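You operate a simulated robot arm through the tools that you are given. There is no shell and no other tool.

Carry out the task below with a simulated robot arm. There is one attempt and no reset: what you move stays moved.

JOB
Roll the cart under the hoist and pump the cradle to the mark.
Fine: close the LOWER star knob; the cart goes to the rail's end stop and is braked before you pump; the pointer ends at the green mark.

Only the result counts: the job must be done as asked and must still hold three seconds after the hand-in. Knocking over, shifting, dropping, spilling or breaking anything else fails it.

ROBOT AND FRAMES
A 6-joint arm with a two-finger gripper, fixed in place. Base frame: the origin is at the foot of the arm, x ahead of it, y to its left, z up. Lengths are in mm, angles in degrees, forces in N, time in s.
Its first joint turns from -166.0 to 166.0 degrees. Payload 3.43 kg.
Tool frame: the origin (TCP) lies between the finger pads and is the grasp point; the fingertips stand 20 mm ahead of it; z points along the fingers, y is the line along which they close. The gripper opens to 190 mm. The gripper's body begins 248 mm behind the TCP.
Orientation is that of the tool frame in the base frame, as a unit quaternion [w, x, y, z]. With the fingers straight down and closing along the base's y, the tool's x points along the base's -x, its y along +y and its z along -z.

CONTROLS
- The arm moves only by the tool nudge_tool. Its argument "increments" is a list of rows, each an object (a shift or turn left out is 0, a gripper value left out holds the last) with "jaw": the opening, from 0 (shut) to 1 (fully open); "dp": the shift along the tool's x, y, z in mm, a list of three; "dr": the turn, a rotation vector about the tool's x, y, z in degrees, a list of three. In form: [{"jaw": jaw, "dp": [tx, ty, tz], "dr": [ax, ay, az]}, ...]. A call has 1 to 20 rows; each row shifts and turns the commanded pose from where the row before left it, along the tool's axes as they then stand. Each row takes 0.2 s and may step no farther than 50 mm and 8.6 degrees from the row before; otherwise, or with a gripper value out of range, the whole call is refused. Where a pose cannot be reached the arm comes as near as it can. A force on the tool above 80 N (or 10 N above the force at the start of the call, whichever is more), or a blocked arm, ends the call early, and 0.2 s more pass. Each finger travels about 45 mm/s and halts on what it meets, pressing with about 22 N; the grip force reading is that of the motor and also rises with nothing between the fingers. The clock runs only during rows and for 0.2 s after the last one: add rows that do not move to give the fingers time. It gives the time, the measured TCP pose, the force on the tool (base axes), the opening and the grip force at its end, in the units of the frame above (readings bear some noise), with the torque about the TCP (base axes, N m) and any sound that the robot's microphone picked up.
- Cameras (640 x 400 px; columns grow to the right, rows downward): "scene" is fixed at [233.3, -645.9, 1226.7]; the picture's right is [0.79, -0.62, 0.00], its down [-0.27, -0.35, -0.90] and it looks along [0.55, 0.71, -0.44] (base axes); focal length 259 px, centre (320, 200). "wrist" rides on the gripper at [70, -8, -288] in the tool frame; the picture's right is [0.12, 0.99, 0.00], its down [-0.96, 0.12, -0.25] and it looks along [-0.25, 0.03, 0.97] (tool axes); focal length 261 px, centre (320, 200).
- camera(camera): a new picture of that camera. It takes no simulated time.
- raise_lower(by): slides the trunk up (or, below 0, down) by that many mm; the arm rides with it, the base frame stays. It gives what a move gives, with no picture.
- locate(camera, pixels): for up to 12 pixels [column, row] of the newest picture of that camera ("zoom" is the newest enlarged one), the place [x, y, z] in the base frame of the surface seen there, good to about 2 mm, but the place of the scene camera against the robot may be out by one fixed shift of up to 18 mm in any direction. It takes no simulated time.
- inspect(camera, box): a new picture of the part [left, top, right, bottom] of that camera's present view, enlarged. It takes no simulated time.
- finish_job(): hands the job in; it is judged then, once.

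Open the gripper and draw the arm clear of the work before you hand the job in, unless the task says otherwise.

The tools are called after "Emit:" as name(argument=value, ...) on one line, values as JSON. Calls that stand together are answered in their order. nudge_tool: Moves the arm, as the interface text tells. Its arguments: {"type":"object","properties":{"increments":{"type":"array"}},"required":["increments"]} The other tools are called the same way: raise_lower (by) slides the trunk up or down; camera (camera) takes a picture; locate (camera, pixels) gives the place of the surface under pixels of a picture; inspect (camera, box) takes an enlarged picture of a part of a camera's view; finish_job () hands the job in.

At the start:

```text
t: 0.0
tool_pos: [725.6, -107.5, 1197.0]
orientation: [0.0, 0.0, 1.0, 0.0]
ft_force: [-0.5, -0.1, 0.4]
ft_torque: [-0.02, 0.02, -0.02]
opening: 189.7
grip_force: 0.0
trunk travel left (down, up): [-150.0, 90.0]
```

scene: 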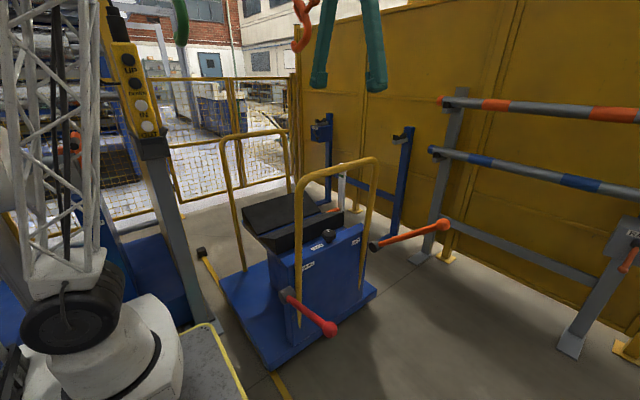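
wrist: 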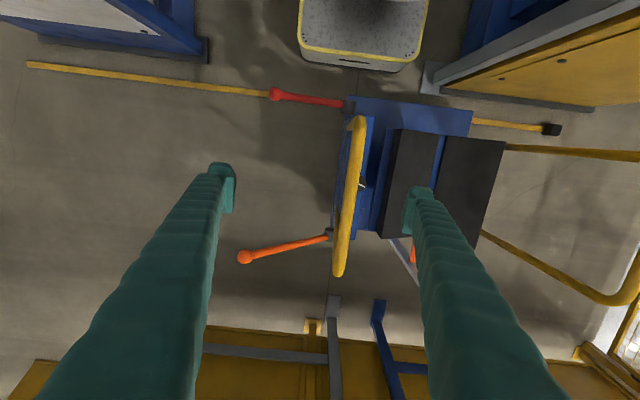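

I start by enlarging parts of the scene: the cart in the middle (around 300,250), the control pendant at left (140,90), and the wrist view.

Emit:
inspect(camera="scene", box=[200, 120, 460, 380])

Emit:
inspect(camera="scene", box=[60, 20, 240, 200])

Emit:
inspect(camera="wrist", box=[220, 60, 580, 290])

Emit:
inspect(camera="scene", box=[420, 60, 640, 380])

```text
1.54 times, centred on (330, 250) of scene
```

zoom: 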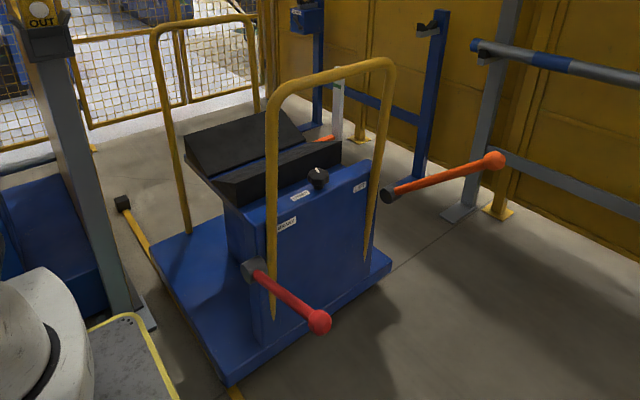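

```text
2.22 times, centred on (150, 110) of scene
```

zoom: 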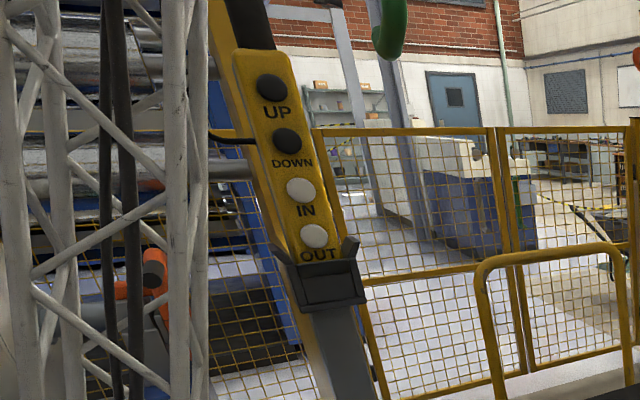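

```text
1.74 times, centred on (400, 175) of wrist
```

zoom: 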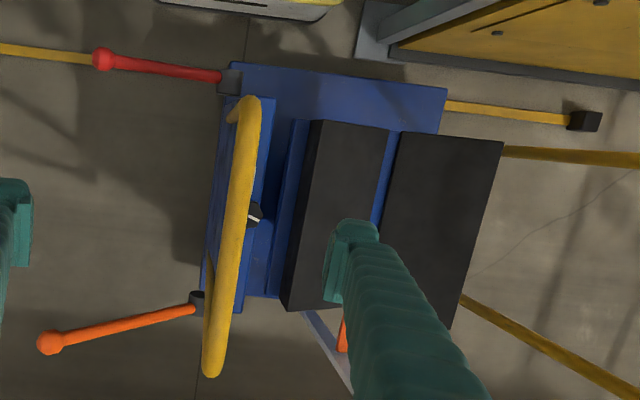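

```text
1.25 times, centred on (530, 220) of scene
```

zoom: 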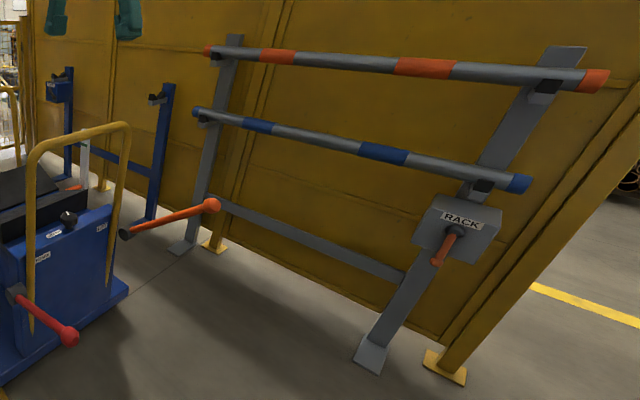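

The cart shows white labels near (305,265), (318,245), (357,240) and a black knob at (330,235). I zoom in tightly to read them and look for star knobs.

Emit:
inspect(camera="scene", box=[270, 210, 370, 280])

Emit:
inspect(camera="scene", box=[300, 100, 420, 200])

Emit:
inspect(camera="wrist", box=[320, 80, 480, 190])

Emit:
inspect(camera="wrist", box=[300, 180, 460, 290])

Emit:
inspect(camera="scene", box=[560, 190, 640, 340])

```text
5.71 times, centred on (320, 245) of scene
```

zoom: 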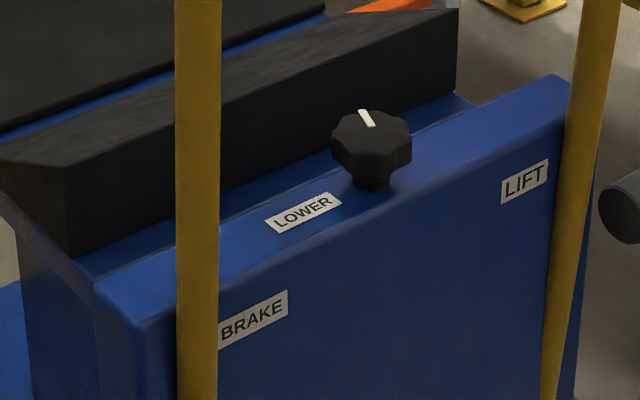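

```text
4.00 times, centred on (360, 150) of scene
```

zoom: 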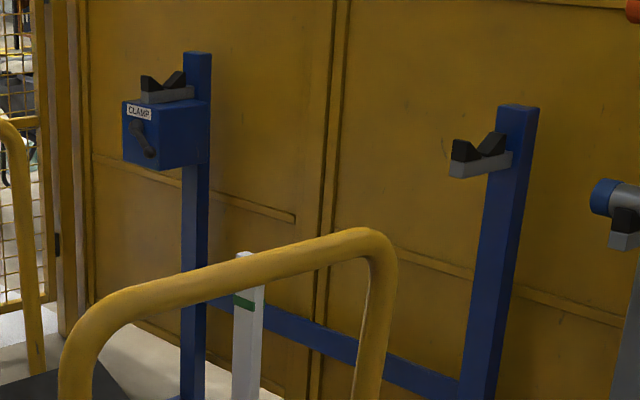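

```text
3.64 times, centred on (400, 135) of wrist
```

zoom: 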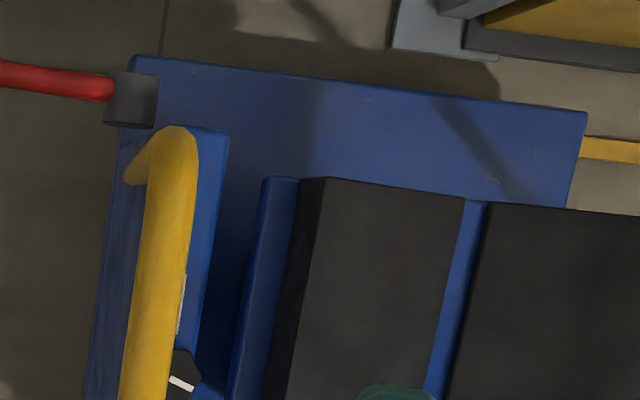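

```text
3.64 times, centred on (380, 235) of wrist
```

zoom: 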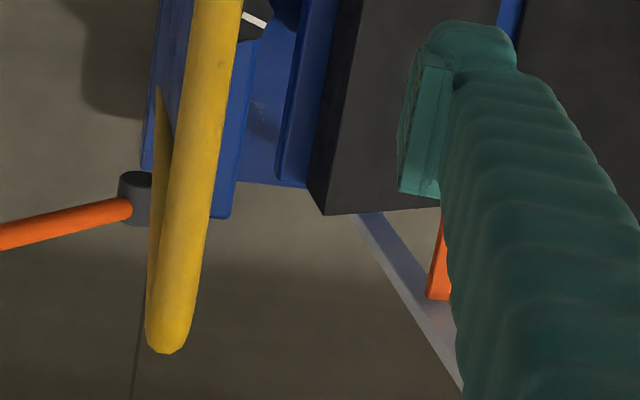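

```text
2.67 times, centred on (600, 265) of scene
```

zoom: 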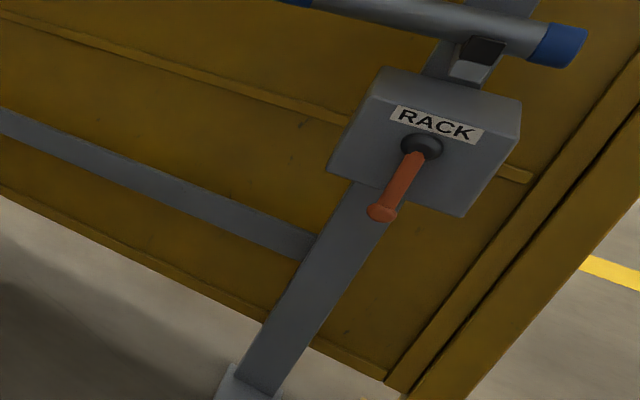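

The knob on top of the cart column is labelled LOWER, the red lever BRAKE and the orange lever LIFT. Now I get 3D positions of key points from the scene and wrist pictures.

Emit:
camera(camera="scene")

Emit:
camera(camera="wrist")

Emit:
locate(camera="scene", pixels=[[329, 234], [331, 330], [290, 296], [441, 225], [376, 246], [203, 252], [375, 162], [301, 190], [342, 180], [318, 246], [222, 280], [272, 368]])

Emit:
locate(camera="wrist", pixels=[[362, 186], [275, 94], [345, 104], [245, 257], [329, 235], [551, 129], [358, 122], [338, 275], [412, 245], [400, 150], [470, 170], [472, 112]])

```text
taken
```

scene: 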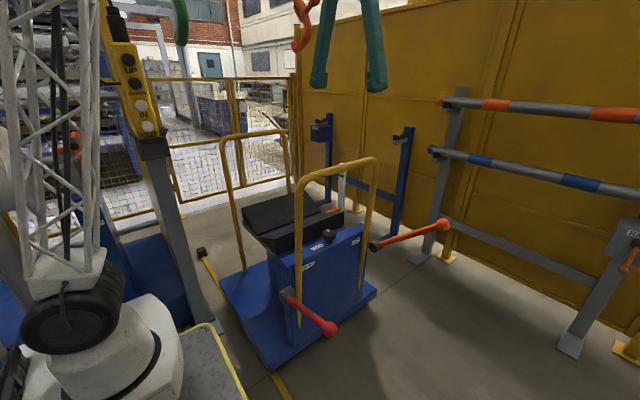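

```text
taken
```

wrist: 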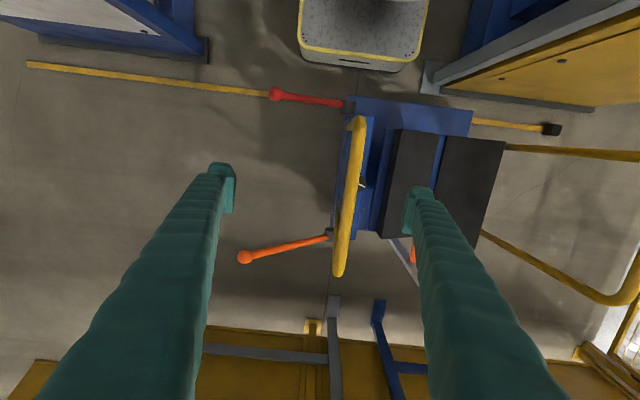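

```text
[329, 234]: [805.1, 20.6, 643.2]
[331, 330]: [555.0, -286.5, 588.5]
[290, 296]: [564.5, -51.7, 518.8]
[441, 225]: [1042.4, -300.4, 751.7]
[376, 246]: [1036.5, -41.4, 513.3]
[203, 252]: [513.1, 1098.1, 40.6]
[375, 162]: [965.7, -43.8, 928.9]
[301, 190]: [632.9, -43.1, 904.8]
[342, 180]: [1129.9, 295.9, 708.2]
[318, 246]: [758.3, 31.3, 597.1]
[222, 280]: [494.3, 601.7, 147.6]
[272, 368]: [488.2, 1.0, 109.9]
```

```text
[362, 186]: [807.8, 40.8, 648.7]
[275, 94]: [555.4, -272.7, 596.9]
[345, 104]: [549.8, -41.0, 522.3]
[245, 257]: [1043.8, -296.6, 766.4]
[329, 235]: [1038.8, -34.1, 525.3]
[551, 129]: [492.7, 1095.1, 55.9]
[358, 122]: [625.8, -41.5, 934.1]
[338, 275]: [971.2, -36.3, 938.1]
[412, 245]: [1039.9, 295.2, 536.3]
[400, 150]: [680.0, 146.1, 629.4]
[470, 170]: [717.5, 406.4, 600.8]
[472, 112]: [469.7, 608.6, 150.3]
```

Before moving I check hanging things near the arm (hooks at scene (303,30) and (180,25)), the pendant post and the scale post/pointer near (340,190).

Emit:
locate(camera="scene", pixels=[[300, 40], [308, 8], [181, 30], [150, 130], [150, 145], [341, 186], [339, 205], [331, 210], [285, 130], [222, 145], [325, 60], [200, 330]])

Emit:
inspect(camera="scene", box=[300, 170, 380, 230])

Emit:
inspect(camera="scene", box=[240, 0, 420, 110])

```text
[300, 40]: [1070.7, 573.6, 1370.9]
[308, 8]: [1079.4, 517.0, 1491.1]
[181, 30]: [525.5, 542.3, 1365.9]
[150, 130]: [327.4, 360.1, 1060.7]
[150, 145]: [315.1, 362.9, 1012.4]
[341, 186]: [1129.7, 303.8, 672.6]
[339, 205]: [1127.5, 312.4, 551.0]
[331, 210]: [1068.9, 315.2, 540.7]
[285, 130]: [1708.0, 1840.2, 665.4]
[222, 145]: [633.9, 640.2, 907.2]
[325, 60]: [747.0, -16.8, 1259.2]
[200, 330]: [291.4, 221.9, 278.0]
```

```text
6.67 times, centred on (340, 200) of scene
```

zoom: 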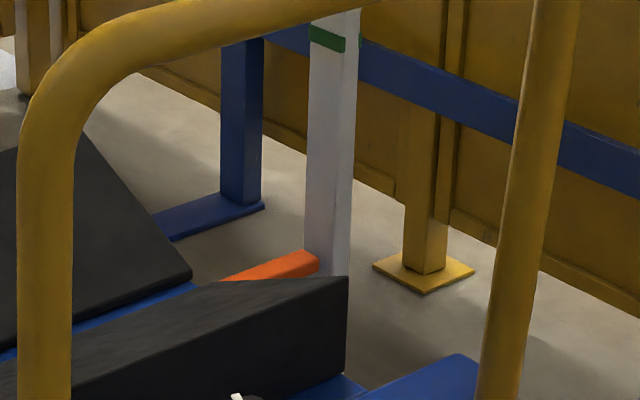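

```text
3.56 times, centred on (330, 55) of scene
```

zoom: 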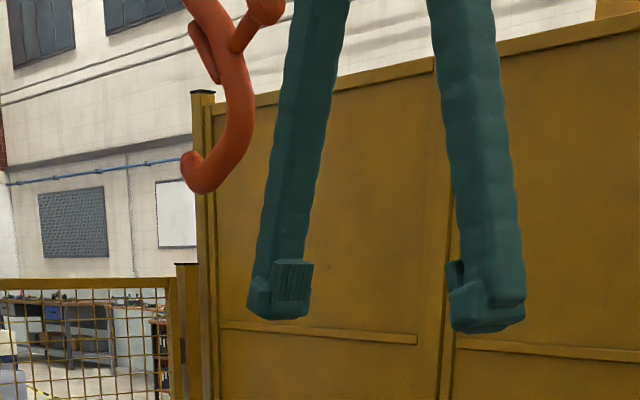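

The hooks hang above z≈1350, at (1070,570) and (525,542), so I stay below and clear of them. I shift the tool over the knob (808, 40) staying high, and turn it +90° about its z so that the fingers close along x and the camera sits on the +y side.

Emit:
nudge_tool(increments=[{"dp": [-20.6, 36.9, 10]}, {"dp": [-20.6, 36.9, 10]}, {"dp": [-20.6, 36.9, 10]}, {"dp": [-20.6, 36.9, 10]}, {"dr": [0, 0, 8.5]}, {"dr": [0, 0, 8.5]}, {"dr": [0, 0, 8.5]}, {"dr": [0, 0, 8.5]}, {"dr": [0, 0, 8.5]}, {"dr": [0, 0, 8.5]}, {"dr": [0, 0, 8.5]}, {"dr": [0, 0, 8.5]}, {"dr": [0, 0, 8.5]}, {"dr": [0, 0, 8.5]}, {"dr": [0, 0, 5]}, {"jaw": 0.6}])

Emit:
camera(camera="wrist")

Emit:
camera(camera="scene")

```text
t: 3.4
tool_pos: [808.4, 41.1, 1157.8]
orientation: [0.0, 0.708, 0.707, 0.0]
ft_force: [0.3, -0.5, 0.4]
ft_torque: [0.0, -0.03, -0.01]
opening: 155.1
grip_force: 0.1
trunk travel left (down, up): [-150.0, 90.0]
```

```text
taken
```

wrist: 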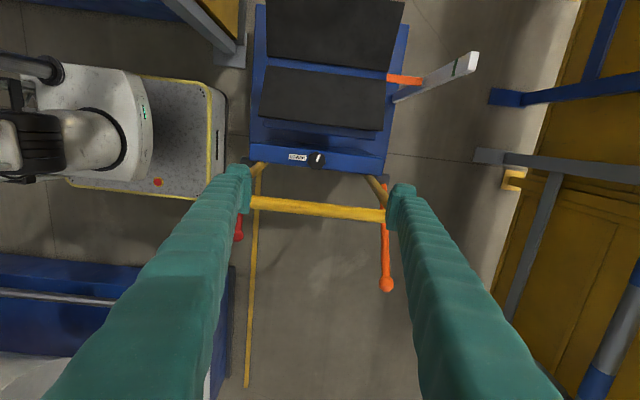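

```text
taken
```

scene: 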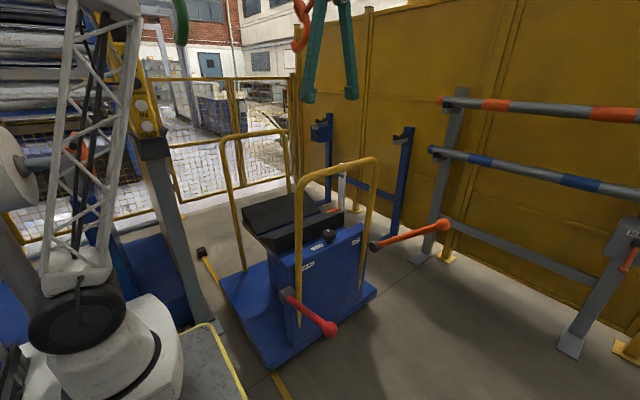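

From the wrist, the knob is at (316,160) with LOWER label at (297,157), the handle bar at (318,208), the post with the scale at (465,65). I zoom in on these.

Emit:
inspect(camera="wrist", box=[260, 125, 380, 200])

Emit:
locate(camera="wrist", pixels=[[316, 160], [322, 153], [309, 155], [318, 208], [255, 200], [330, 128], [270, 100], [404, 79], [418, 81], [458, 72], [475, 55], [386, 285]])

Emit:
inspect(camera="wrist", box=[370, 30, 500, 111])

```text
5.33 times, centred on (320, 162) of wrist
```

zoom: 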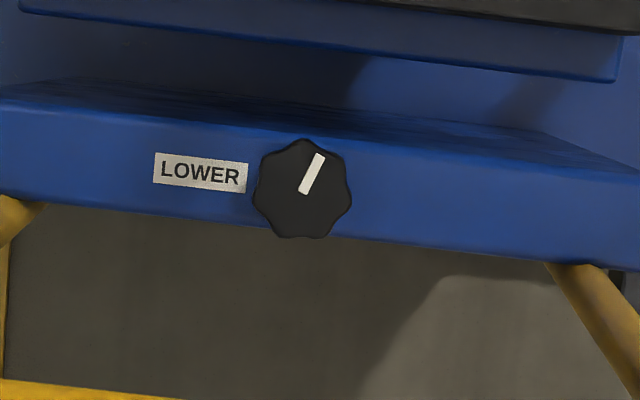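

```text
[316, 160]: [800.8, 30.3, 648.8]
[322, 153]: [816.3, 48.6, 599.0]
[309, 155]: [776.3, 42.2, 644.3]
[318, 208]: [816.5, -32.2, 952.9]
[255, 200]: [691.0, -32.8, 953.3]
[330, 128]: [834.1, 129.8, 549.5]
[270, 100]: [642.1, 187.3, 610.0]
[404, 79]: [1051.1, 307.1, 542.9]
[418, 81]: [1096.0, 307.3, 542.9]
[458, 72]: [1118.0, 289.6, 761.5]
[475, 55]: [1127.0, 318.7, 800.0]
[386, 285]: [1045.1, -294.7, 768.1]
```

```text
4.92 times, centred on (435, 70) of wrist
```

zoom: 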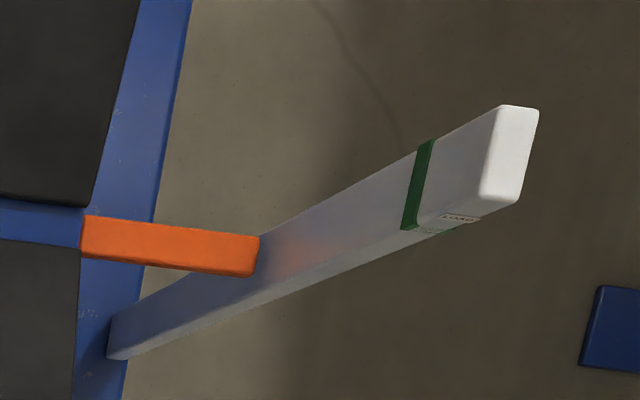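

The knob's white mark points about 25° clockwise of +y; knob top at about (802, 31, 649). I locate points on the enlarged picture of the scale post: mark edges and pointer.

Emit:
locate(camera="zoom", pixels=[[405, 225], [425, 145], [412, 185], [425, 185], [250, 255], [100, 230], [125, 350], [515, 150], [250, 240], [445, 218], [410, 228], [418, 228]])

Emit:
inspect(camera="wrist", box=[440, 50, 480, 75])

```text
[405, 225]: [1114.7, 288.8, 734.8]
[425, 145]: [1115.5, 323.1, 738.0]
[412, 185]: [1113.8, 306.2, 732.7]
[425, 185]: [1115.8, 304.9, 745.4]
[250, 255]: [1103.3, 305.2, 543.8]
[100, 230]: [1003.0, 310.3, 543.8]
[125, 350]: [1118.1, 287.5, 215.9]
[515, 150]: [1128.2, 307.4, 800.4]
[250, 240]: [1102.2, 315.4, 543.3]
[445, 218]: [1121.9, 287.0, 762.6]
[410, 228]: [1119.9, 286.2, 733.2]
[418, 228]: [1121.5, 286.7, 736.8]
```

```text
16.00 times, centred on (460, 62) of wrist
```

zoom: 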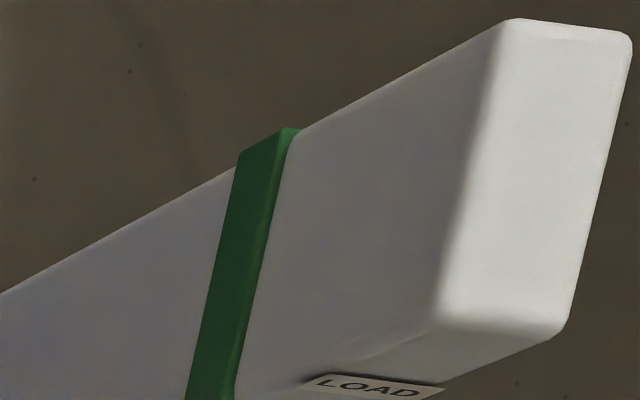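

The pointer top is at z≈543 and the green band around z≈739. To grip the knob clear of the handle bar I will lean the gripper toward +y; first I check the pad edge near the knob with a zoom.

Emit:
inspect(camera="wrist", box=[240, 60, 400, 180])

Emit:
locate(camera="wrist", pixels=[[320, 125], [320, 129], [320, 133], [320, 138], [320, 143], [320, 148], [300, 152], [300, 163], [316, 152], [316, 168], [325, 160], [307, 160]])

```text
3.33 times, centred on (320, 120) of wrist
```

zoom: 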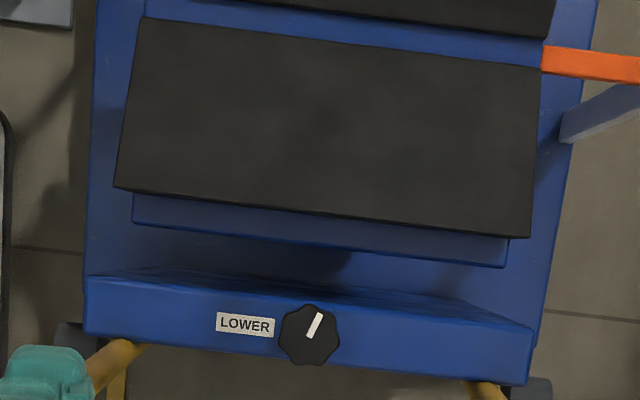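

```text
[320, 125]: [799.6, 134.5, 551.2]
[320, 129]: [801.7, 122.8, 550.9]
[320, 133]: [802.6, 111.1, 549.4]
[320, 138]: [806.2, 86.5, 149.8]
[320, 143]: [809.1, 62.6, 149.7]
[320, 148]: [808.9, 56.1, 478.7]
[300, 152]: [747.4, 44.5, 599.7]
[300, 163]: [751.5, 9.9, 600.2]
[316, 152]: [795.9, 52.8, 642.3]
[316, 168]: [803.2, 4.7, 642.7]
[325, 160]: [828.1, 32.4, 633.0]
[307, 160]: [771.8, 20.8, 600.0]
```

The pad edge is at y≈135, clear of the fingers; knob centre ≈(801, 29), radius ≈27. I centre over it, lean 20° toward +y, pre-turn 35° counter-clockwise and descend part way with the opening set to 100 mm.

Emit:
nudge_tool(increments=[{"jaw": 0.53, "dp": [-11.6, -7.4, 0]}, {"dr": [0, -7, 0]}, {"dr": [0, -7, 0]}, {"dr": [0, -6, 0]}, {"dr": [-2.39, 0, -6.58]}, {"dr": [-2.39, 0, -6.58]}, {"dr": [-2.39, 0, -6.58]}, {"dr": [-2.39, 0, -6.58]}, {"dr": [-2.39, 0, -6.58]}, {"dp": [15.0, 0, 41.3]}, {"dp": [15.0, 0, 41.3]}, {"dp": [15.0, 0, 41.3]}, {"dp": [15.0, 0, 41.3]}, {"dp": [15.0, 0, 41.3]}, {"dp": [15.0, 0, 41.3]}, {"dp": [15.0, 0, 41.3]}])

Emit:
camera(camera="wrist")

Emit:
camera(camera="scene")

```text
t: 6.8
tool_pos: [802.2, 30.0, 849.3]
orientation: [0.154, 0.455, 0.873, -0.079]
ft_force: [-2.0, -0.3, 1.2]
ft_torque: [0.08, -0.09, 0.01]
opening: 101.0
grip_force: 0.1
trunk travel left (down, up): [-150.0, 90.0]
```

```text
taken
```

wrist: 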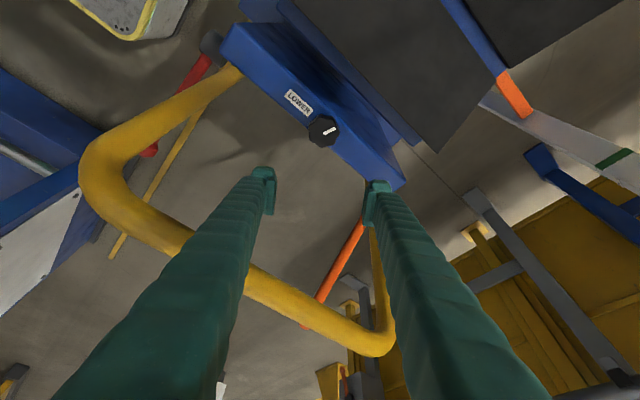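

```text
taken
```

scene: 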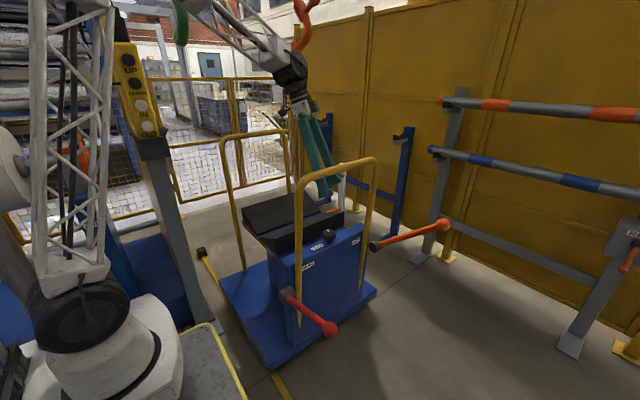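

The tool is centred at (802, 30, 849) with the correct lean; the knob is at (322,132). I descend to 645 and take a look before closing.

Emit:
nudge_tool(increments=[{"dp": [15.0, 0, 41.3]}, {"dp": [15.0, 0, 41.3]}, {"dp": [15.0, 0, 41.3]}, {"dp": [13.7, 0, 37.6]}, {"dp": [11.0, 0, 30.0]}])

Emit:
camera(camera="wrist")

Emit:
inspect(camera="scene", box=[260, 160, 400, 280])

```text
t: 8.0
tool_pos: [799.7, 27.2, 645.7]
orientation: [0.154, 0.455, 0.873, -0.08]
ft_force: [0.3, -0.1, 0.6]
ft_torque: [0.06, -0.06, 0.03]
opening: 100.6
grip_force: 0.1
trunk travel left (down, up): [-150.0, 90.0]
```

```text
taken
```

wrist: 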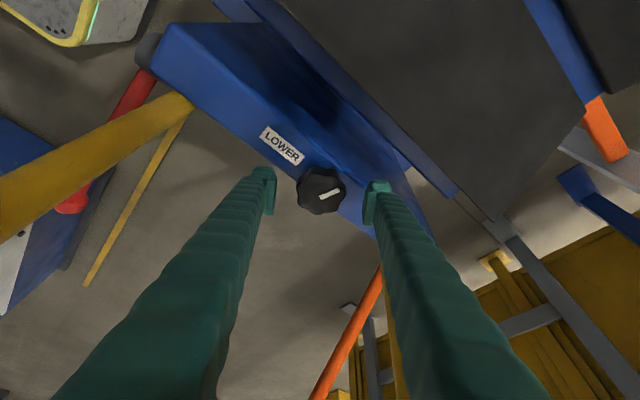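

```text
3.33 times, centred on (330, 220) of scene
```

zoom: 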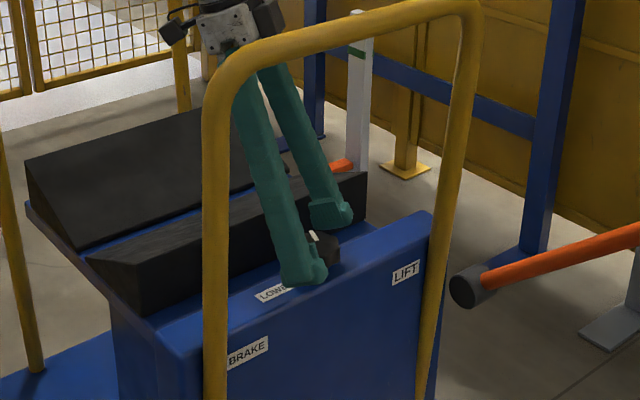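

The knob lies between the fingers at (321,191), matching the TCP. I correct by a couple of mm and close on it.

Emit:
nudge_tool(increments=[{"dp": [1.6, 2.1, 2.3]}, {"jaw": 0}, {"jaw": 0}, {"jaw": 0}, {"jaw": 0}, {"jaw": 0}])

Emit:
inspect(camera="wrist", box=[240, 140, 400, 240])

```text
t: 9.4
tool_pos: [799.6, 27.4, 641.8]
orientation: [0.153, 0.455, 0.873, -0.082]
ft_force: [-27.8, -16.2, 3.0]
ft_torque: [-0.02, 0.16, -0.21]
opening: 54.6
grip_force: 44.6
trunk travel left (down, up): [-150.0, 90.0]
```

```text
4.00 times, centred on (320, 190) of wrist
```

zoom: 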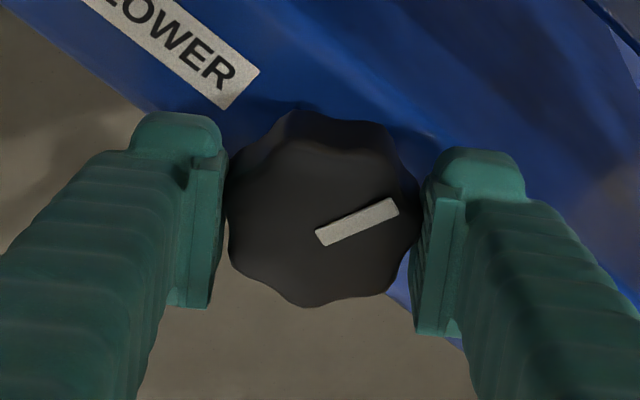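

The grip holds (opening 54.6 mm) but with about 32 N sideways load along −tool y, so I relax by shifting −2.5 mm along tool y and begin turning clockwise slowly about the vertical axis.

Emit:
nudge_tool(increments=[{"dp": [0, -2.0, 0]}, {"dp": [0, 0, 0]}])

```text
t: 10.0
tool_pos: [799.3, 26.9, 643.6]
orientation: [0.154, 0.455, 0.873, -0.081]
ft_force: [-23.5, -26.5, -6.0]
ft_torque: [-0.3, 0.05, -0.21]
opening: 54.3
grip_force: 44.7
trunk travel left (down, up): [-150.0, 90.0]
```

Force is still ≈34 N along −tool y; I shift another −3 mm to see whether the load changes.

Emit:
nudge_tool(increments=[{"dp": [0, -3.0, 0]}, {"dp": [0, 0, 0]}])

Emit:
inspect(camera="wrist", box=[240, 140, 400, 240])

```text
t: 10.6
tool_pos: [800.1, 27.6, 642.0]
orientation: [0.155, 0.455, 0.874, -0.079]
ft_force: [1.2, -18.0, -16.9]
ft_torque: [0.06, -0.28, -0.2]
opening: 54.3
grip_force: 44.9
trunk travel left (down, up): [-150.0, 90.0]
```

```text
4.00 times, centred on (320, 190) of wrist
```

zoom: 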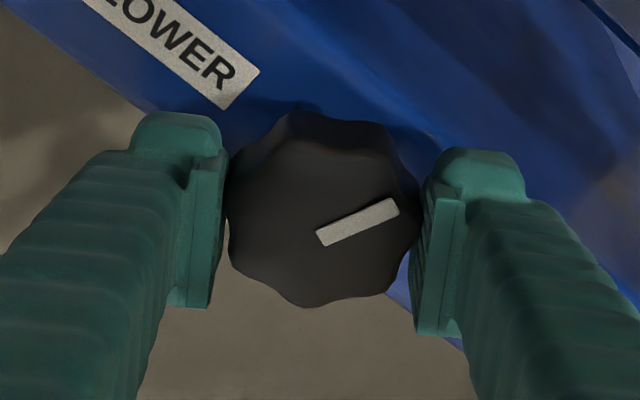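

Side load is down to ~10 N. I turn clockwise 21° and check the mark and torque.

Emit:
nudge_tool(increments=[{"dr": [1.71, 0, 4.7]}, {"dr": [1.71, 0, 4.7]}, {"dr": [1.71, 0, 4.7]}, {"dr": [1.71, 0, 4.7]}, {"dp": [0, 0, 0]}])

Emit:
inspect(camera="wrist", box=[240, 140, 400, 240])

```text
t: 11.8
tool_pos: [800.3, 27.0, 642.5]
orientation: [0.138, 0.6, 0.781, -0.105]
ft_force: [11.2, -2.0, 4.6]
ft_torque: [0.1, -0.19, -0.02]
opening: 54.5
grip_force: 44.7
trunk travel left (down, up): [-150.0, 90.0]
```

```text
4.00 times, centred on (320, 190) of wrist
```

zoom: 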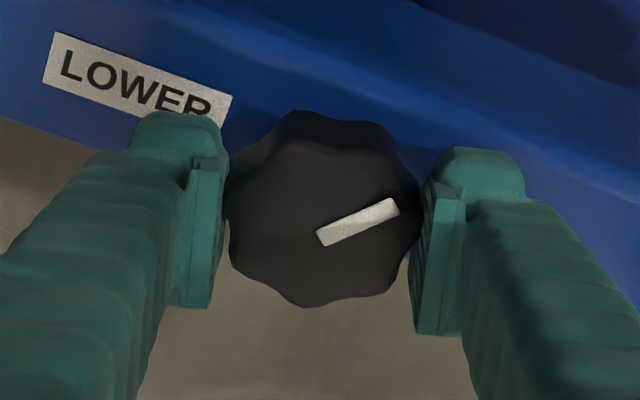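

The knob turns with the fingers at almost no torque. I continue clockwise by 45°.

Emit:
nudge_tool(increments=[{"dr": [1.71, 0, 4.7]}, {"dr": [1.71, 0, 4.7]}, {"dr": [1.71, 0, 4.7]}, {"dr": [1.71, 0, 4.7]}, {"dr": [1.71, 0, 4.7]}, {"dr": [1.71, 0, 4.7]}, {"dr": [1.71, 0, 4.7]}, {"dr": [1.71, 0, 4.7]}, {"dr": [1.71, 0, 4.7]}, {"dp": [0, 0, 0]}])

Emit:
inspect(camera="wrist", box=[240, 140, 400, 240])

Emit:
camera(camera="scene")

```text
t: 14.0
tool_pos: [799.6, 25.7, 641.3]
orientation: [0.087, 0.853, 0.491, -0.151]
ft_force: [26.6, 17.0, 13.5]
ft_torque: [0.31, -0.33, 0.01]
opening: 54.3
grip_force: 44.5
trunk travel left (down, up): [-150.0, 90.0]
```

```text
4.00 times, centred on (320, 190) of wrist
```

zoom: 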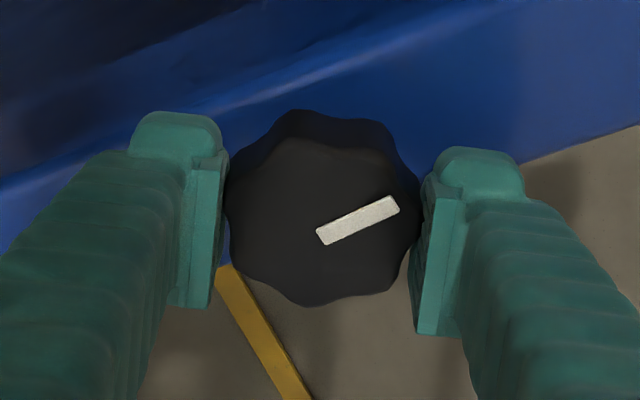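

```text
taken
```

scene: 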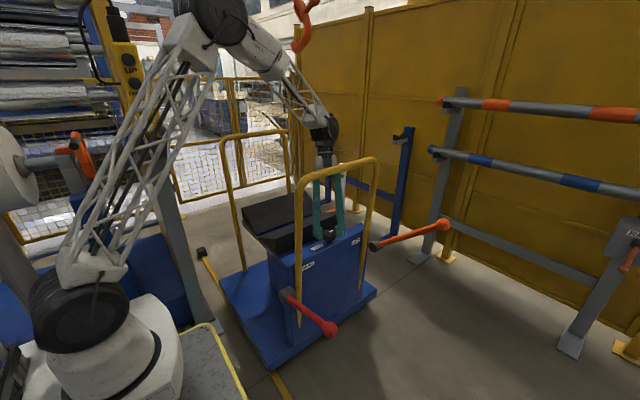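

The knob has followed for 65° without resistance. The arm's elbow at (215,15) is in line with the green hook in the picture, so I check its real position before continuing.

Emit:
locate(camera="scene", pixels=[[190, 40], [215, 15], [255, 50], [300, 95], [325, 135], [185, 120], [302, 35]])

```text
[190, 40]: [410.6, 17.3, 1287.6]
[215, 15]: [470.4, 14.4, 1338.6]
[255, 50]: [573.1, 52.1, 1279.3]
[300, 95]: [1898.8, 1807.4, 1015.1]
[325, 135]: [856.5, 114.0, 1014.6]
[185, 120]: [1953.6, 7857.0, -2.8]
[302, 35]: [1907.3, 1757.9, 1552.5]
```

The arm is at y≈15–50 there, far from the hooks. I continue clockwise 15° more.

Emit:
nudge_tool(increments=[{"dr": [1.71, 0, 4.7]}, {"dr": [1.71, 0, 4.7]}, {"dr": [1.71, 0, 4.7]}, {"dp": [0, 0, 0]}])

Emit:
inspect(camera="wrist", box=[240, 140, 400, 240])

```text
t: 15.0
tool_pos: [797.2, 25.0, 641.0]
orientation: [0.066, 0.91, 0.375, -0.164]
ft_force: [-10.7, -11.7, -5.0]
ft_torque: [-0.38, 0.47, 0.43]
opening: 53.3
grip_force: 44.8
trunk travel left (down, up): [-150.0, 90.0]
```

```text
4.00 times, centred on (320, 190) of wrist
```

zoom: 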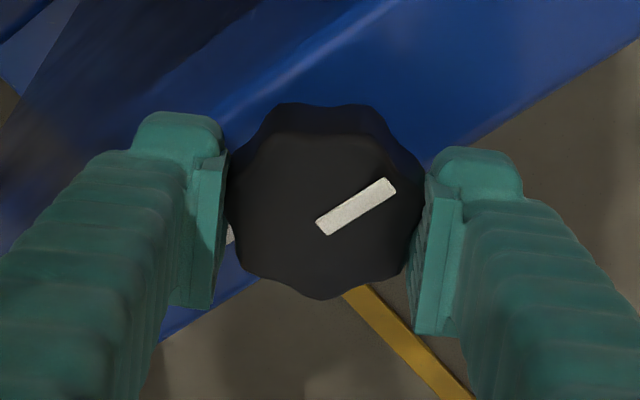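

The mark slipped about 5° relative to the fingers and torque rose to +0.43 Nm, suggesting a stop. I turn a little further to confirm.

Emit:
nudge_tool(increments=[{"dr": [1.37, 0, 3.76]}, {"dr": [1.37, 0, 3.76]}, {"dp": [0, 0, 0]}])

Emit:
inspect(camera="wrist", box=[240, 140, 400, 240])

```text
t: 15.8
tool_pos: [799.1, 27.2, 641.8]
orientation: [0.056, 0.934, 0.313, -0.165]
ft_force: [-5.6, -5.3, -15.4]
ft_torque: [0.07, 0.15, 0.91]
opening: 54.2
grip_force: 45.0
trunk travel left (down, up): [-150.0, 90.0]
```

```text
4.00 times, centred on (320, 190) of wrist
```

zoom: 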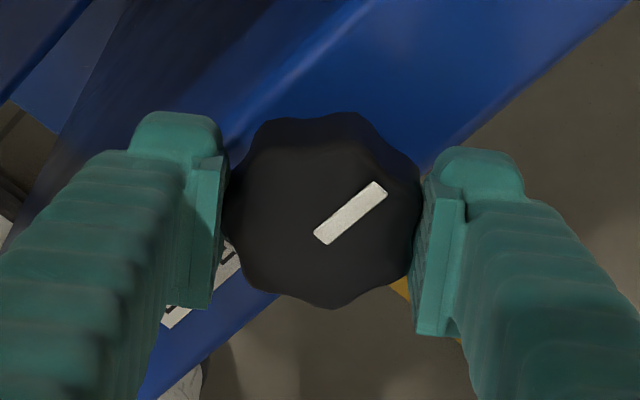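

The mark has slipped further (39°) with torque at 0.91 Nm, so the knob is at its clockwise stop. I open, rotate back to face along x, and rise 60 mm to look at it.

Emit:
nudge_tool(increments=[{"jaw": 0.53}, {"jaw": 0.53}, {"jaw": 0.53}, {"jaw": 0.53}, {"dr": [-2.05, 0, -5.64]}, {"dr": [-2.05, 0, -5.64]}, {"dr": [-2.05, 0, -5.64]}, {"dr": [-2.05, 0, -5.64]}, {"dr": [-2.05, 0, -5.64]}, {"dr": [-2.05, 0, -5.64]}, {"dr": [-2.05, 0, -5.64]}, {"dr": [-2.05, 0, -5.64]}, {"dr": [-1.71, 0, -4.7]}, {"dp": [-10.26, 0, -28.2]}, {"dp": [-10.26, 0, -28.2]}])

Emit:
camera(camera="wrist")

Emit:
camera(camera="scene")

```text
t: 19.0
tool_pos: [799.5, 24.5, 702.5]
orientation: [0.123, 0.696, 0.696, -0.123]
ft_force: [0.7, -0.2, 0.1]
ft_torque: [-0.05, 0.07, 0.02]
opening: 100.5
grip_force: 0.1
trunk travel left (down, up): [-150.0, 90.0]
```

```text
taken
```

wrist: 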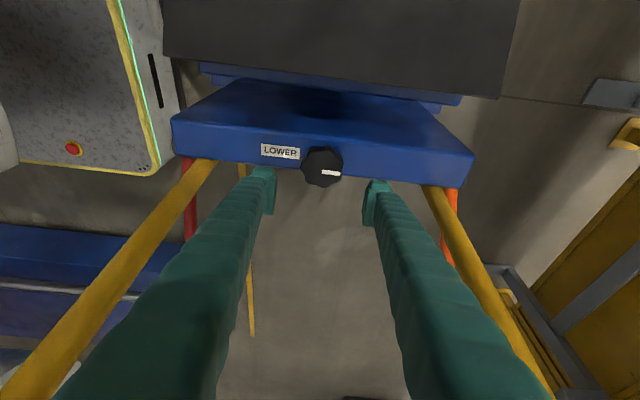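

```text
taken
```

scene: 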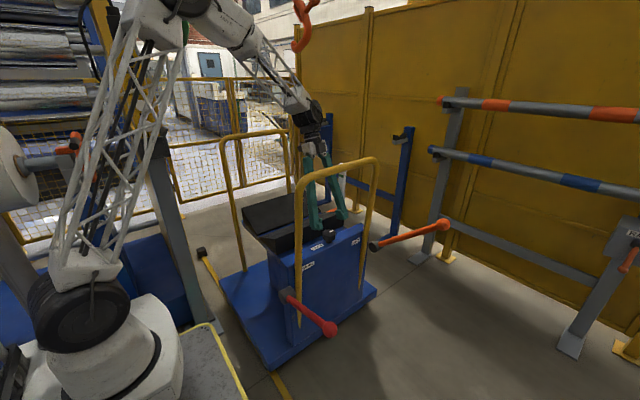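

The knob's mark now points to +x (at (330,172)), about 70° clockwise of where it began. I rise clear of the handle bar, straighten the tool and turn it back so that the fingers close along y for the bar.

Emit:
nudge_tool(increments=[{"dp": [9.4, 0, -3.4]}, {"dp": [-13.2, 0, -36.2]}, {"dp": [-13.2, 0, -36.2]}, {"dp": [-13.2, 0, -36.2]}, {"dp": [-13.2, 0, -36.2]}, {"dp": [-13.2, 0, -36.2]}, {"dp": [-13.2, 0, -36.2]}, {"dp": [-13.2, 0, -36.2]}, {"dp": [-13.2, 0, -36.2]}, {"dp": [-13.2, 0, -36.2]}, {"dr": [0, 7, 0]}, {"dr": [0, 7, 0]}, {"dr": [0, 6, 0]}])

Emit:
nudge_tool(increments=[{"dr": [0, 0, -8.5]}, {"dr": [0, 0, -8.5]}, {"dr": [0, 0, -8.5]}, {"dr": [0, 0, -8.5]}, {"dr": [0, 0, -8.5]}, {"dr": [0, 0, -8.5]}, {"dr": [0, 0, -8.5]}, {"dr": [0, 0, -8.5]}, {"dr": [0, 0, -8.5]}, {"dr": [0, 0, -8.5]}, {"dr": [0, 0, -5]}])

Emit:
camera(camera="wrist")

Emit:
camera(camera="scene")

```text
t: 21.8
tool_pos: [799.5, 36.3, 1048.0]
orientation: [0.001, 0.706, 0.708, 0.0]
ft_force: [-0.3, 1.1, 0.8]
ft_torque: [-0.18, -0.01, 0.01]
opening: 100.6
grip_force: 0.0
trunk travel left (down, up): [-150.0, 90.0]
```

```text
t: 24.2
tool_pos: [799.2, 38.1, 1049.4]
orientation: [-0.001, 0.0, 1.0, 0.0]
ft_force: [0.0, -0.1, -0.5]
ft_torque: [-0.04, 0.0, 0.0]
opening: 100.7
grip_force: 0.1
trunk travel left (down, up): [-150.0, 90.0]
```

```text
taken
```

wrist: 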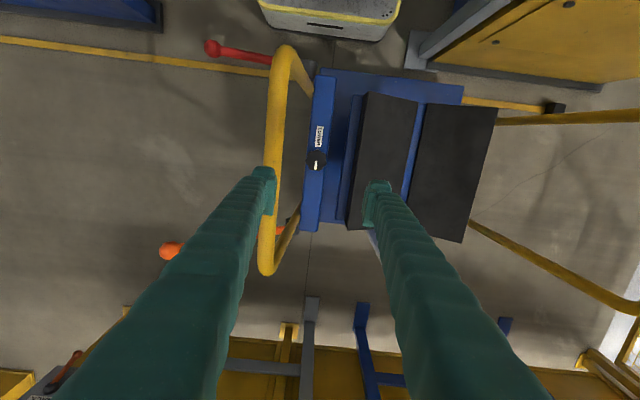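

```text
taken
```

scene: 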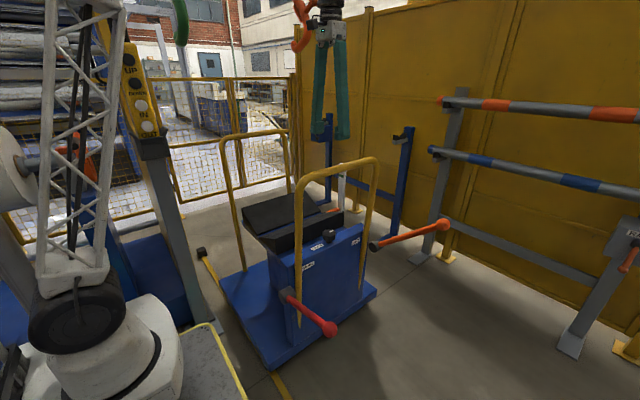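

I locate the handle bar across its width near (268,150) and its ends, plus the second arch and the hanging hook to plan the push.

Emit:
locate(camera="wrist", pixels=[[264, 150], [270, 150], [276, 150], [282, 150], [285, 60], [267, 230], [560, 108], [462, 95], [318, 165], [213, 48], [170, 250], [608, 116]])

Emit:
inspect(camera="wrist", box=[400, 60, 640, 210])

```text
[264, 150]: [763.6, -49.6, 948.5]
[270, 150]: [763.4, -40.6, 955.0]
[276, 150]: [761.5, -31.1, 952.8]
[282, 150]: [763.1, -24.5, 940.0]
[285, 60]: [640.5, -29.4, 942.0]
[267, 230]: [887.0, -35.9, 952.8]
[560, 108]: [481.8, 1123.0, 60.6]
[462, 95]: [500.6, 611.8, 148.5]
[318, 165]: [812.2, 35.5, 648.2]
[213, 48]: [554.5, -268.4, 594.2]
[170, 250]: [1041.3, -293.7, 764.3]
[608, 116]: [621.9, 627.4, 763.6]
```

```text
2.67 times, centred on (520, 135) of wrist
```

zoom: 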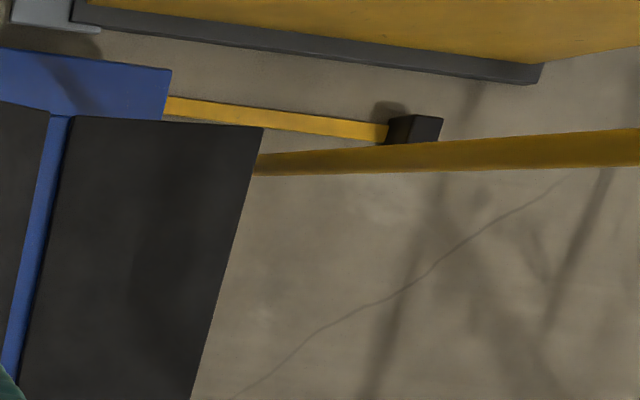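

The bar's centre is y≈−37, z≈938. I move over it at x≈800, lower to z≈935 and close on it.

Emit:
nudge_tool(increments=[{"dp": [0, -37.5, 0]}, {"dp": [0, -37.5, 0]}, {"dp": [0, 0, 38]}, {"dp": [0, 0, 38]}, {"dp": [0, 0, 38]}, {"dp": [0, 0, 0]}])

Emit:
camera(camera="wrist")

```text
t: 25.6
tool_pos: [800.1, -39.0, 932.0]
orientation: [0.0, 0.0, 1.0, -0.001]
ft_force: [0.0, 0.1, 0.0]
ft_torque: [0.02, 0.02, 0.01]
opening: 100.5
grip_force: 0.0
trunk travel left (down, up): [-150.0, 90.0]
```

```text
taken
```

wrist: 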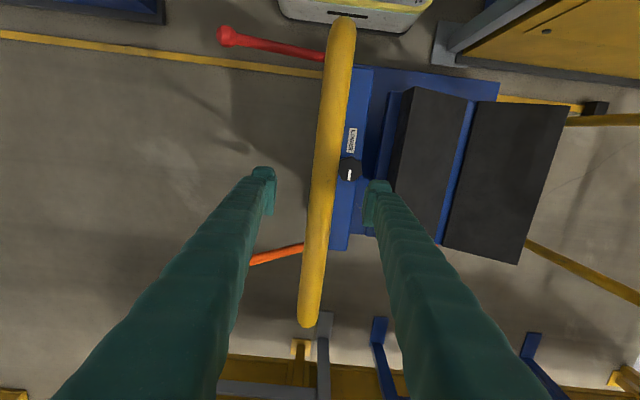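

The bar passes centrally between the fingers (around (318,185)). I close on it.

Emit:
nudge_tool(increments=[{"jaw": 0}, {"jaw": 0}, {"jaw": 0}, {"jaw": 0}, {"jaw": 0}, {"jaw": 0}])

```text
t: 27.0
tool_pos: [801.7, -36.9, 933.0]
orientation: [0.001, 0.0, 1.0, 0.0]
ft_force: [0.3, 10.7, -2.2]
ft_torque: [-0.08, -0.01, -0.15]
opening: 23.8
grip_force: 42.6
trunk travel left (down, up): [-150.0, 90.0]
```

Gripped (opening 24 mm). I start pushing gently toward +y.

Emit:
nudge_tool(increments=[{"dp": [0, 3, 0]}, {"dp": [0, 5, 0]}, {"dp": [0, 7, 0]}, {"dp": [0, 8, 0]}])

```text
t: 27.9
tool_pos: [800.5, -36.9, 933.7]
orientation: [0.0, 0.0, 1.0, -0.007]
ft_force: [4.3, -95.0, -13.6]
ft_torque: [0.84, -0.51, 0.12]
opening: 24.1
grip_force: 44.6
trunk travel left (down, up): [-150.0, 90.0]
stopped in row 4: the force on the tool passed its limit at 91 N (the readings are from after the stop); the commanded pose is now the measured one
```

The cart did not move at 91 N, so the brake seems to be on now. I let go, lift off the bar and go look at the red BRAKE lever (scene (310,312)).

Emit:
nudge_tool(increments=[{"jaw": 0.5}, {"jaw": 0.5}, {"jaw": 0.5}, {"jaw": 0.5}, {"jaw": 0.5}, {"dp": [0, 0, -40]}, {"dp": [0, 0, -40]}, {"dp": [0, 0, -40]}, {"dp": [40, -20, 0]}, {"dp": [40, -30, 0]}, {"dp": [40, -30, 0]}, {"dp": [40, -30, 0]}, {"dp": [40, -30, 0]}])

Emit:
camera(camera="wrist")

Emit:
inspect(camera="scene", box=[230, 230, 390, 390])

```text
t: 30.6
tool_pos: [602.2, -168.8, 1054.0]
orientation: [0.0, -0.003, 1.0, -0.005]
ft_force: [0.5, 0.6, -0.1]
ft_torque: [-0.07, 0.22, 0.02]
opening: 94.8
grip_force: 0.0
trunk travel left (down, up): [-150.0, 90.0]
```

```text
taken
```

wrist: 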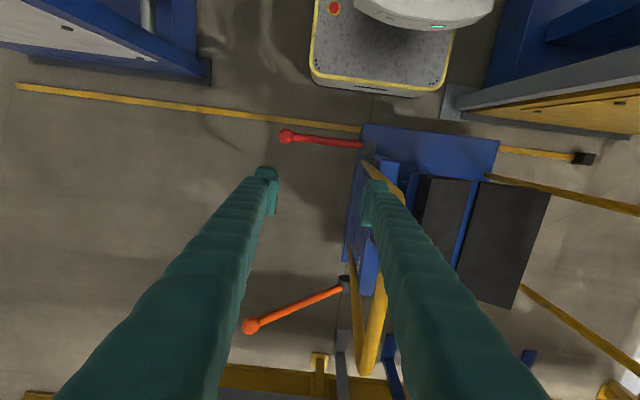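

```text
2.50 times, centred on (310, 310) of scene
```

zoom: 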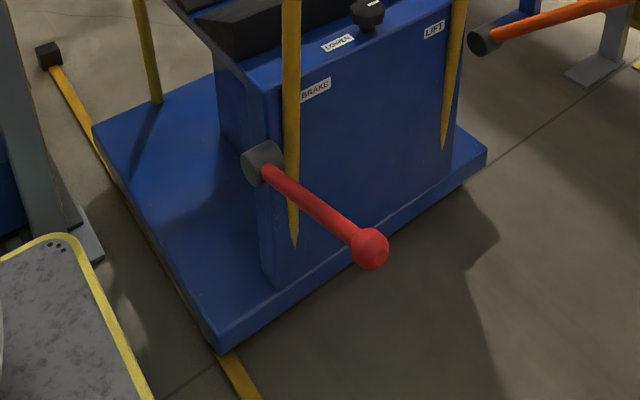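

The lever has no visible state indicator. I zoom and locate the ball and shaft of the brake lever (wrist (287,136)–(360,144)).

Emit:
inspect(camera="wrist", box=[260, 100, 400, 188])

Emit:
locate(camera="wrist", pixels=[[287, 136], [281, 136], [293, 137], [287, 130], [287, 142], [300, 137], [320, 139], [340, 141], [355, 143], [366, 144], [375, 147], [375, 153]])

```text
4.55 times, centred on (330, 144) of wrist
```

zoom: 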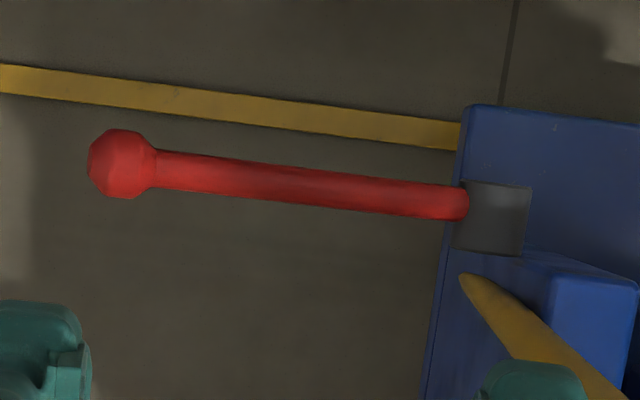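

```text
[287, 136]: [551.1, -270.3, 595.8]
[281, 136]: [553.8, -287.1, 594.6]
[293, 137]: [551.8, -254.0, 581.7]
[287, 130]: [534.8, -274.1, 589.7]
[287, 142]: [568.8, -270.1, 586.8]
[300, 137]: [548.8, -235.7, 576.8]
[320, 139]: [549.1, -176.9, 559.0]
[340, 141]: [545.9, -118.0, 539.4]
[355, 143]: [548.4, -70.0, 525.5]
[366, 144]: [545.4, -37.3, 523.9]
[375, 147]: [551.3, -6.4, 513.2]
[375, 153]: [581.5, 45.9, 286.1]
```

Ball centre ≈(551.5, −271, 575), shaft at ~17° above horizontal with pivot near (y −20, z 499). I move above the ball, turn the fingers to close along x, and descend to z≈640 first.

Emit:
nudge_tool(increments=[{"dp": [16.9, -34.1, 0]}, {"dp": [16.9, -34.1, 0]}, {"dp": [16.9, -34.0, 0]}, {"dr": [0, 0, 8.5]}, {"dr": [0, 0, 8.5]}, {"dr": [0, 0, 8.5]}, {"dr": [0, 0, 8.5]}, {"dr": [0, 0, 8.5]}, {"dr": [0, 0, 8.5]}, {"dr": [0, 0, 8.5]}, {"dr": [0, 0, 8.5]}, {"dr": [0, 0, 8.5]}, {"dr": [0, 0, 8.5]}, {"dr": [0, 0, 5]}])

Emit:
nudge_tool(increments=[{"dp": [0, 0, 46]}, {"dp": [0, 0, 46]}, {"dp": [0, 0, 46]}, {"dp": [0, 0, 46]}, {"dp": [0, 0, 46]}, {"dp": [0, 0, 46]}, {"dp": [0, 0, 46]}, {"dp": [0, 0, 46]}, {"dp": [0, 0, 46]}, {"dp": [0, 0, 0]}])

Emit:
camera(camera="wrist")

Emit:
camera(camera="scene")

```text
t: 33.6
tool_pos: [551.4, -267.2, 1054.8]
orientation: [0.004, 0.706, 0.708, -0.004]
ft_force: [-0.1, 0.0, 1.0]
ft_torque: [0.0, -0.01, 0.02]
opening: 94.8
grip_force: 0.1
trunk travel left (down, up): [-150.0, 90.0]
```

```text
t: 35.9
tool_pos: [549.9, -271.1, 641.4]
orientation: [0.004, 0.705, 0.709, -0.003]
ft_force: [0.4, -0.9, 0.7]
ft_torque: [-0.03, 0.0, 0.02]
opening: 94.8
grip_force: 0.1
trunk travel left (down, up): [-150.0, 90.0]
```

```text
taken
```

wrist: 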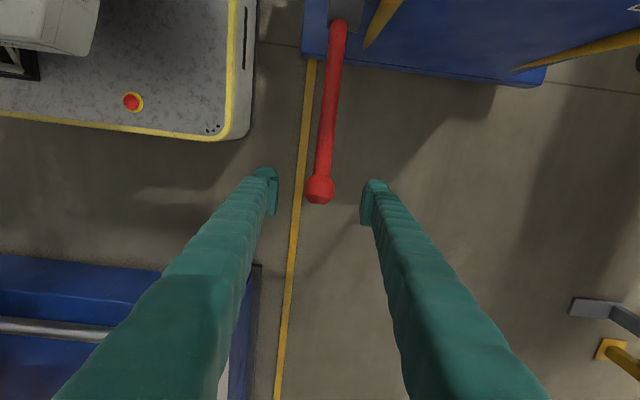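

```text
taken
```

scene: 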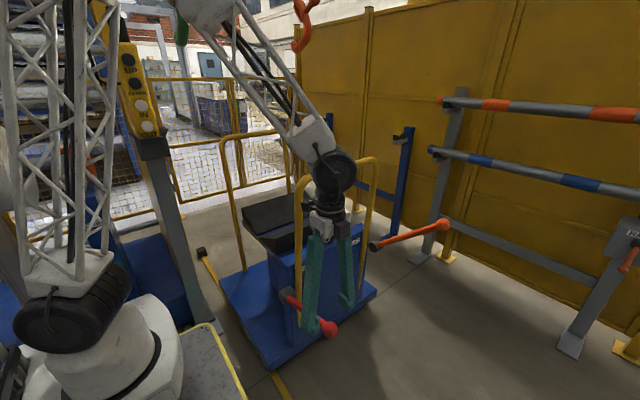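

The ball at (320,190) is centred between the fingers. I descend 64 mm and close on it.

Emit:
nudge_tool(increments=[{"dp": [0, 0, 32]}, {"dp": [0, 0, 32]}, {"jaw": 0}, {"jaw": 0}, {"jaw": 0}, {"jaw": 0}, {"jaw": 0}, {"jaw": 0}])

Emit:
inspect(camera="wrist", box=[240, 120, 400, 240])

```text
t: 37.6
tool_pos: [549.8, -270.7, 576.7]
orientation: [0.003, 0.705, 0.709, -0.003]
ft_force: [-2.1, -0.6, -1.7]
ft_torque: [-0.01, -0.01, -0.04]
opening: 38.6
grip_force: 44.8
trunk travel left (down, up): [-150.0, 90.0]
```

```text
3.33 times, centred on (320, 180) of wrist
```

zoom: 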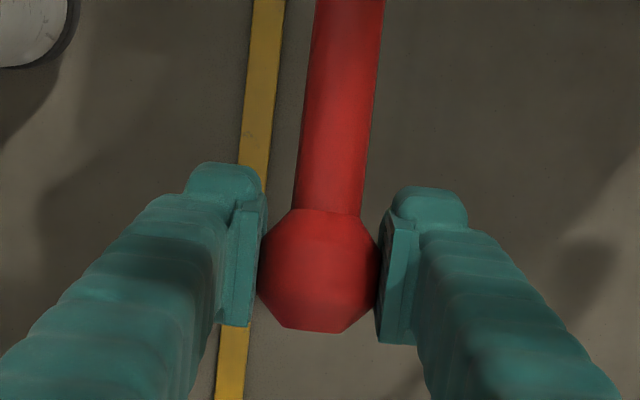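

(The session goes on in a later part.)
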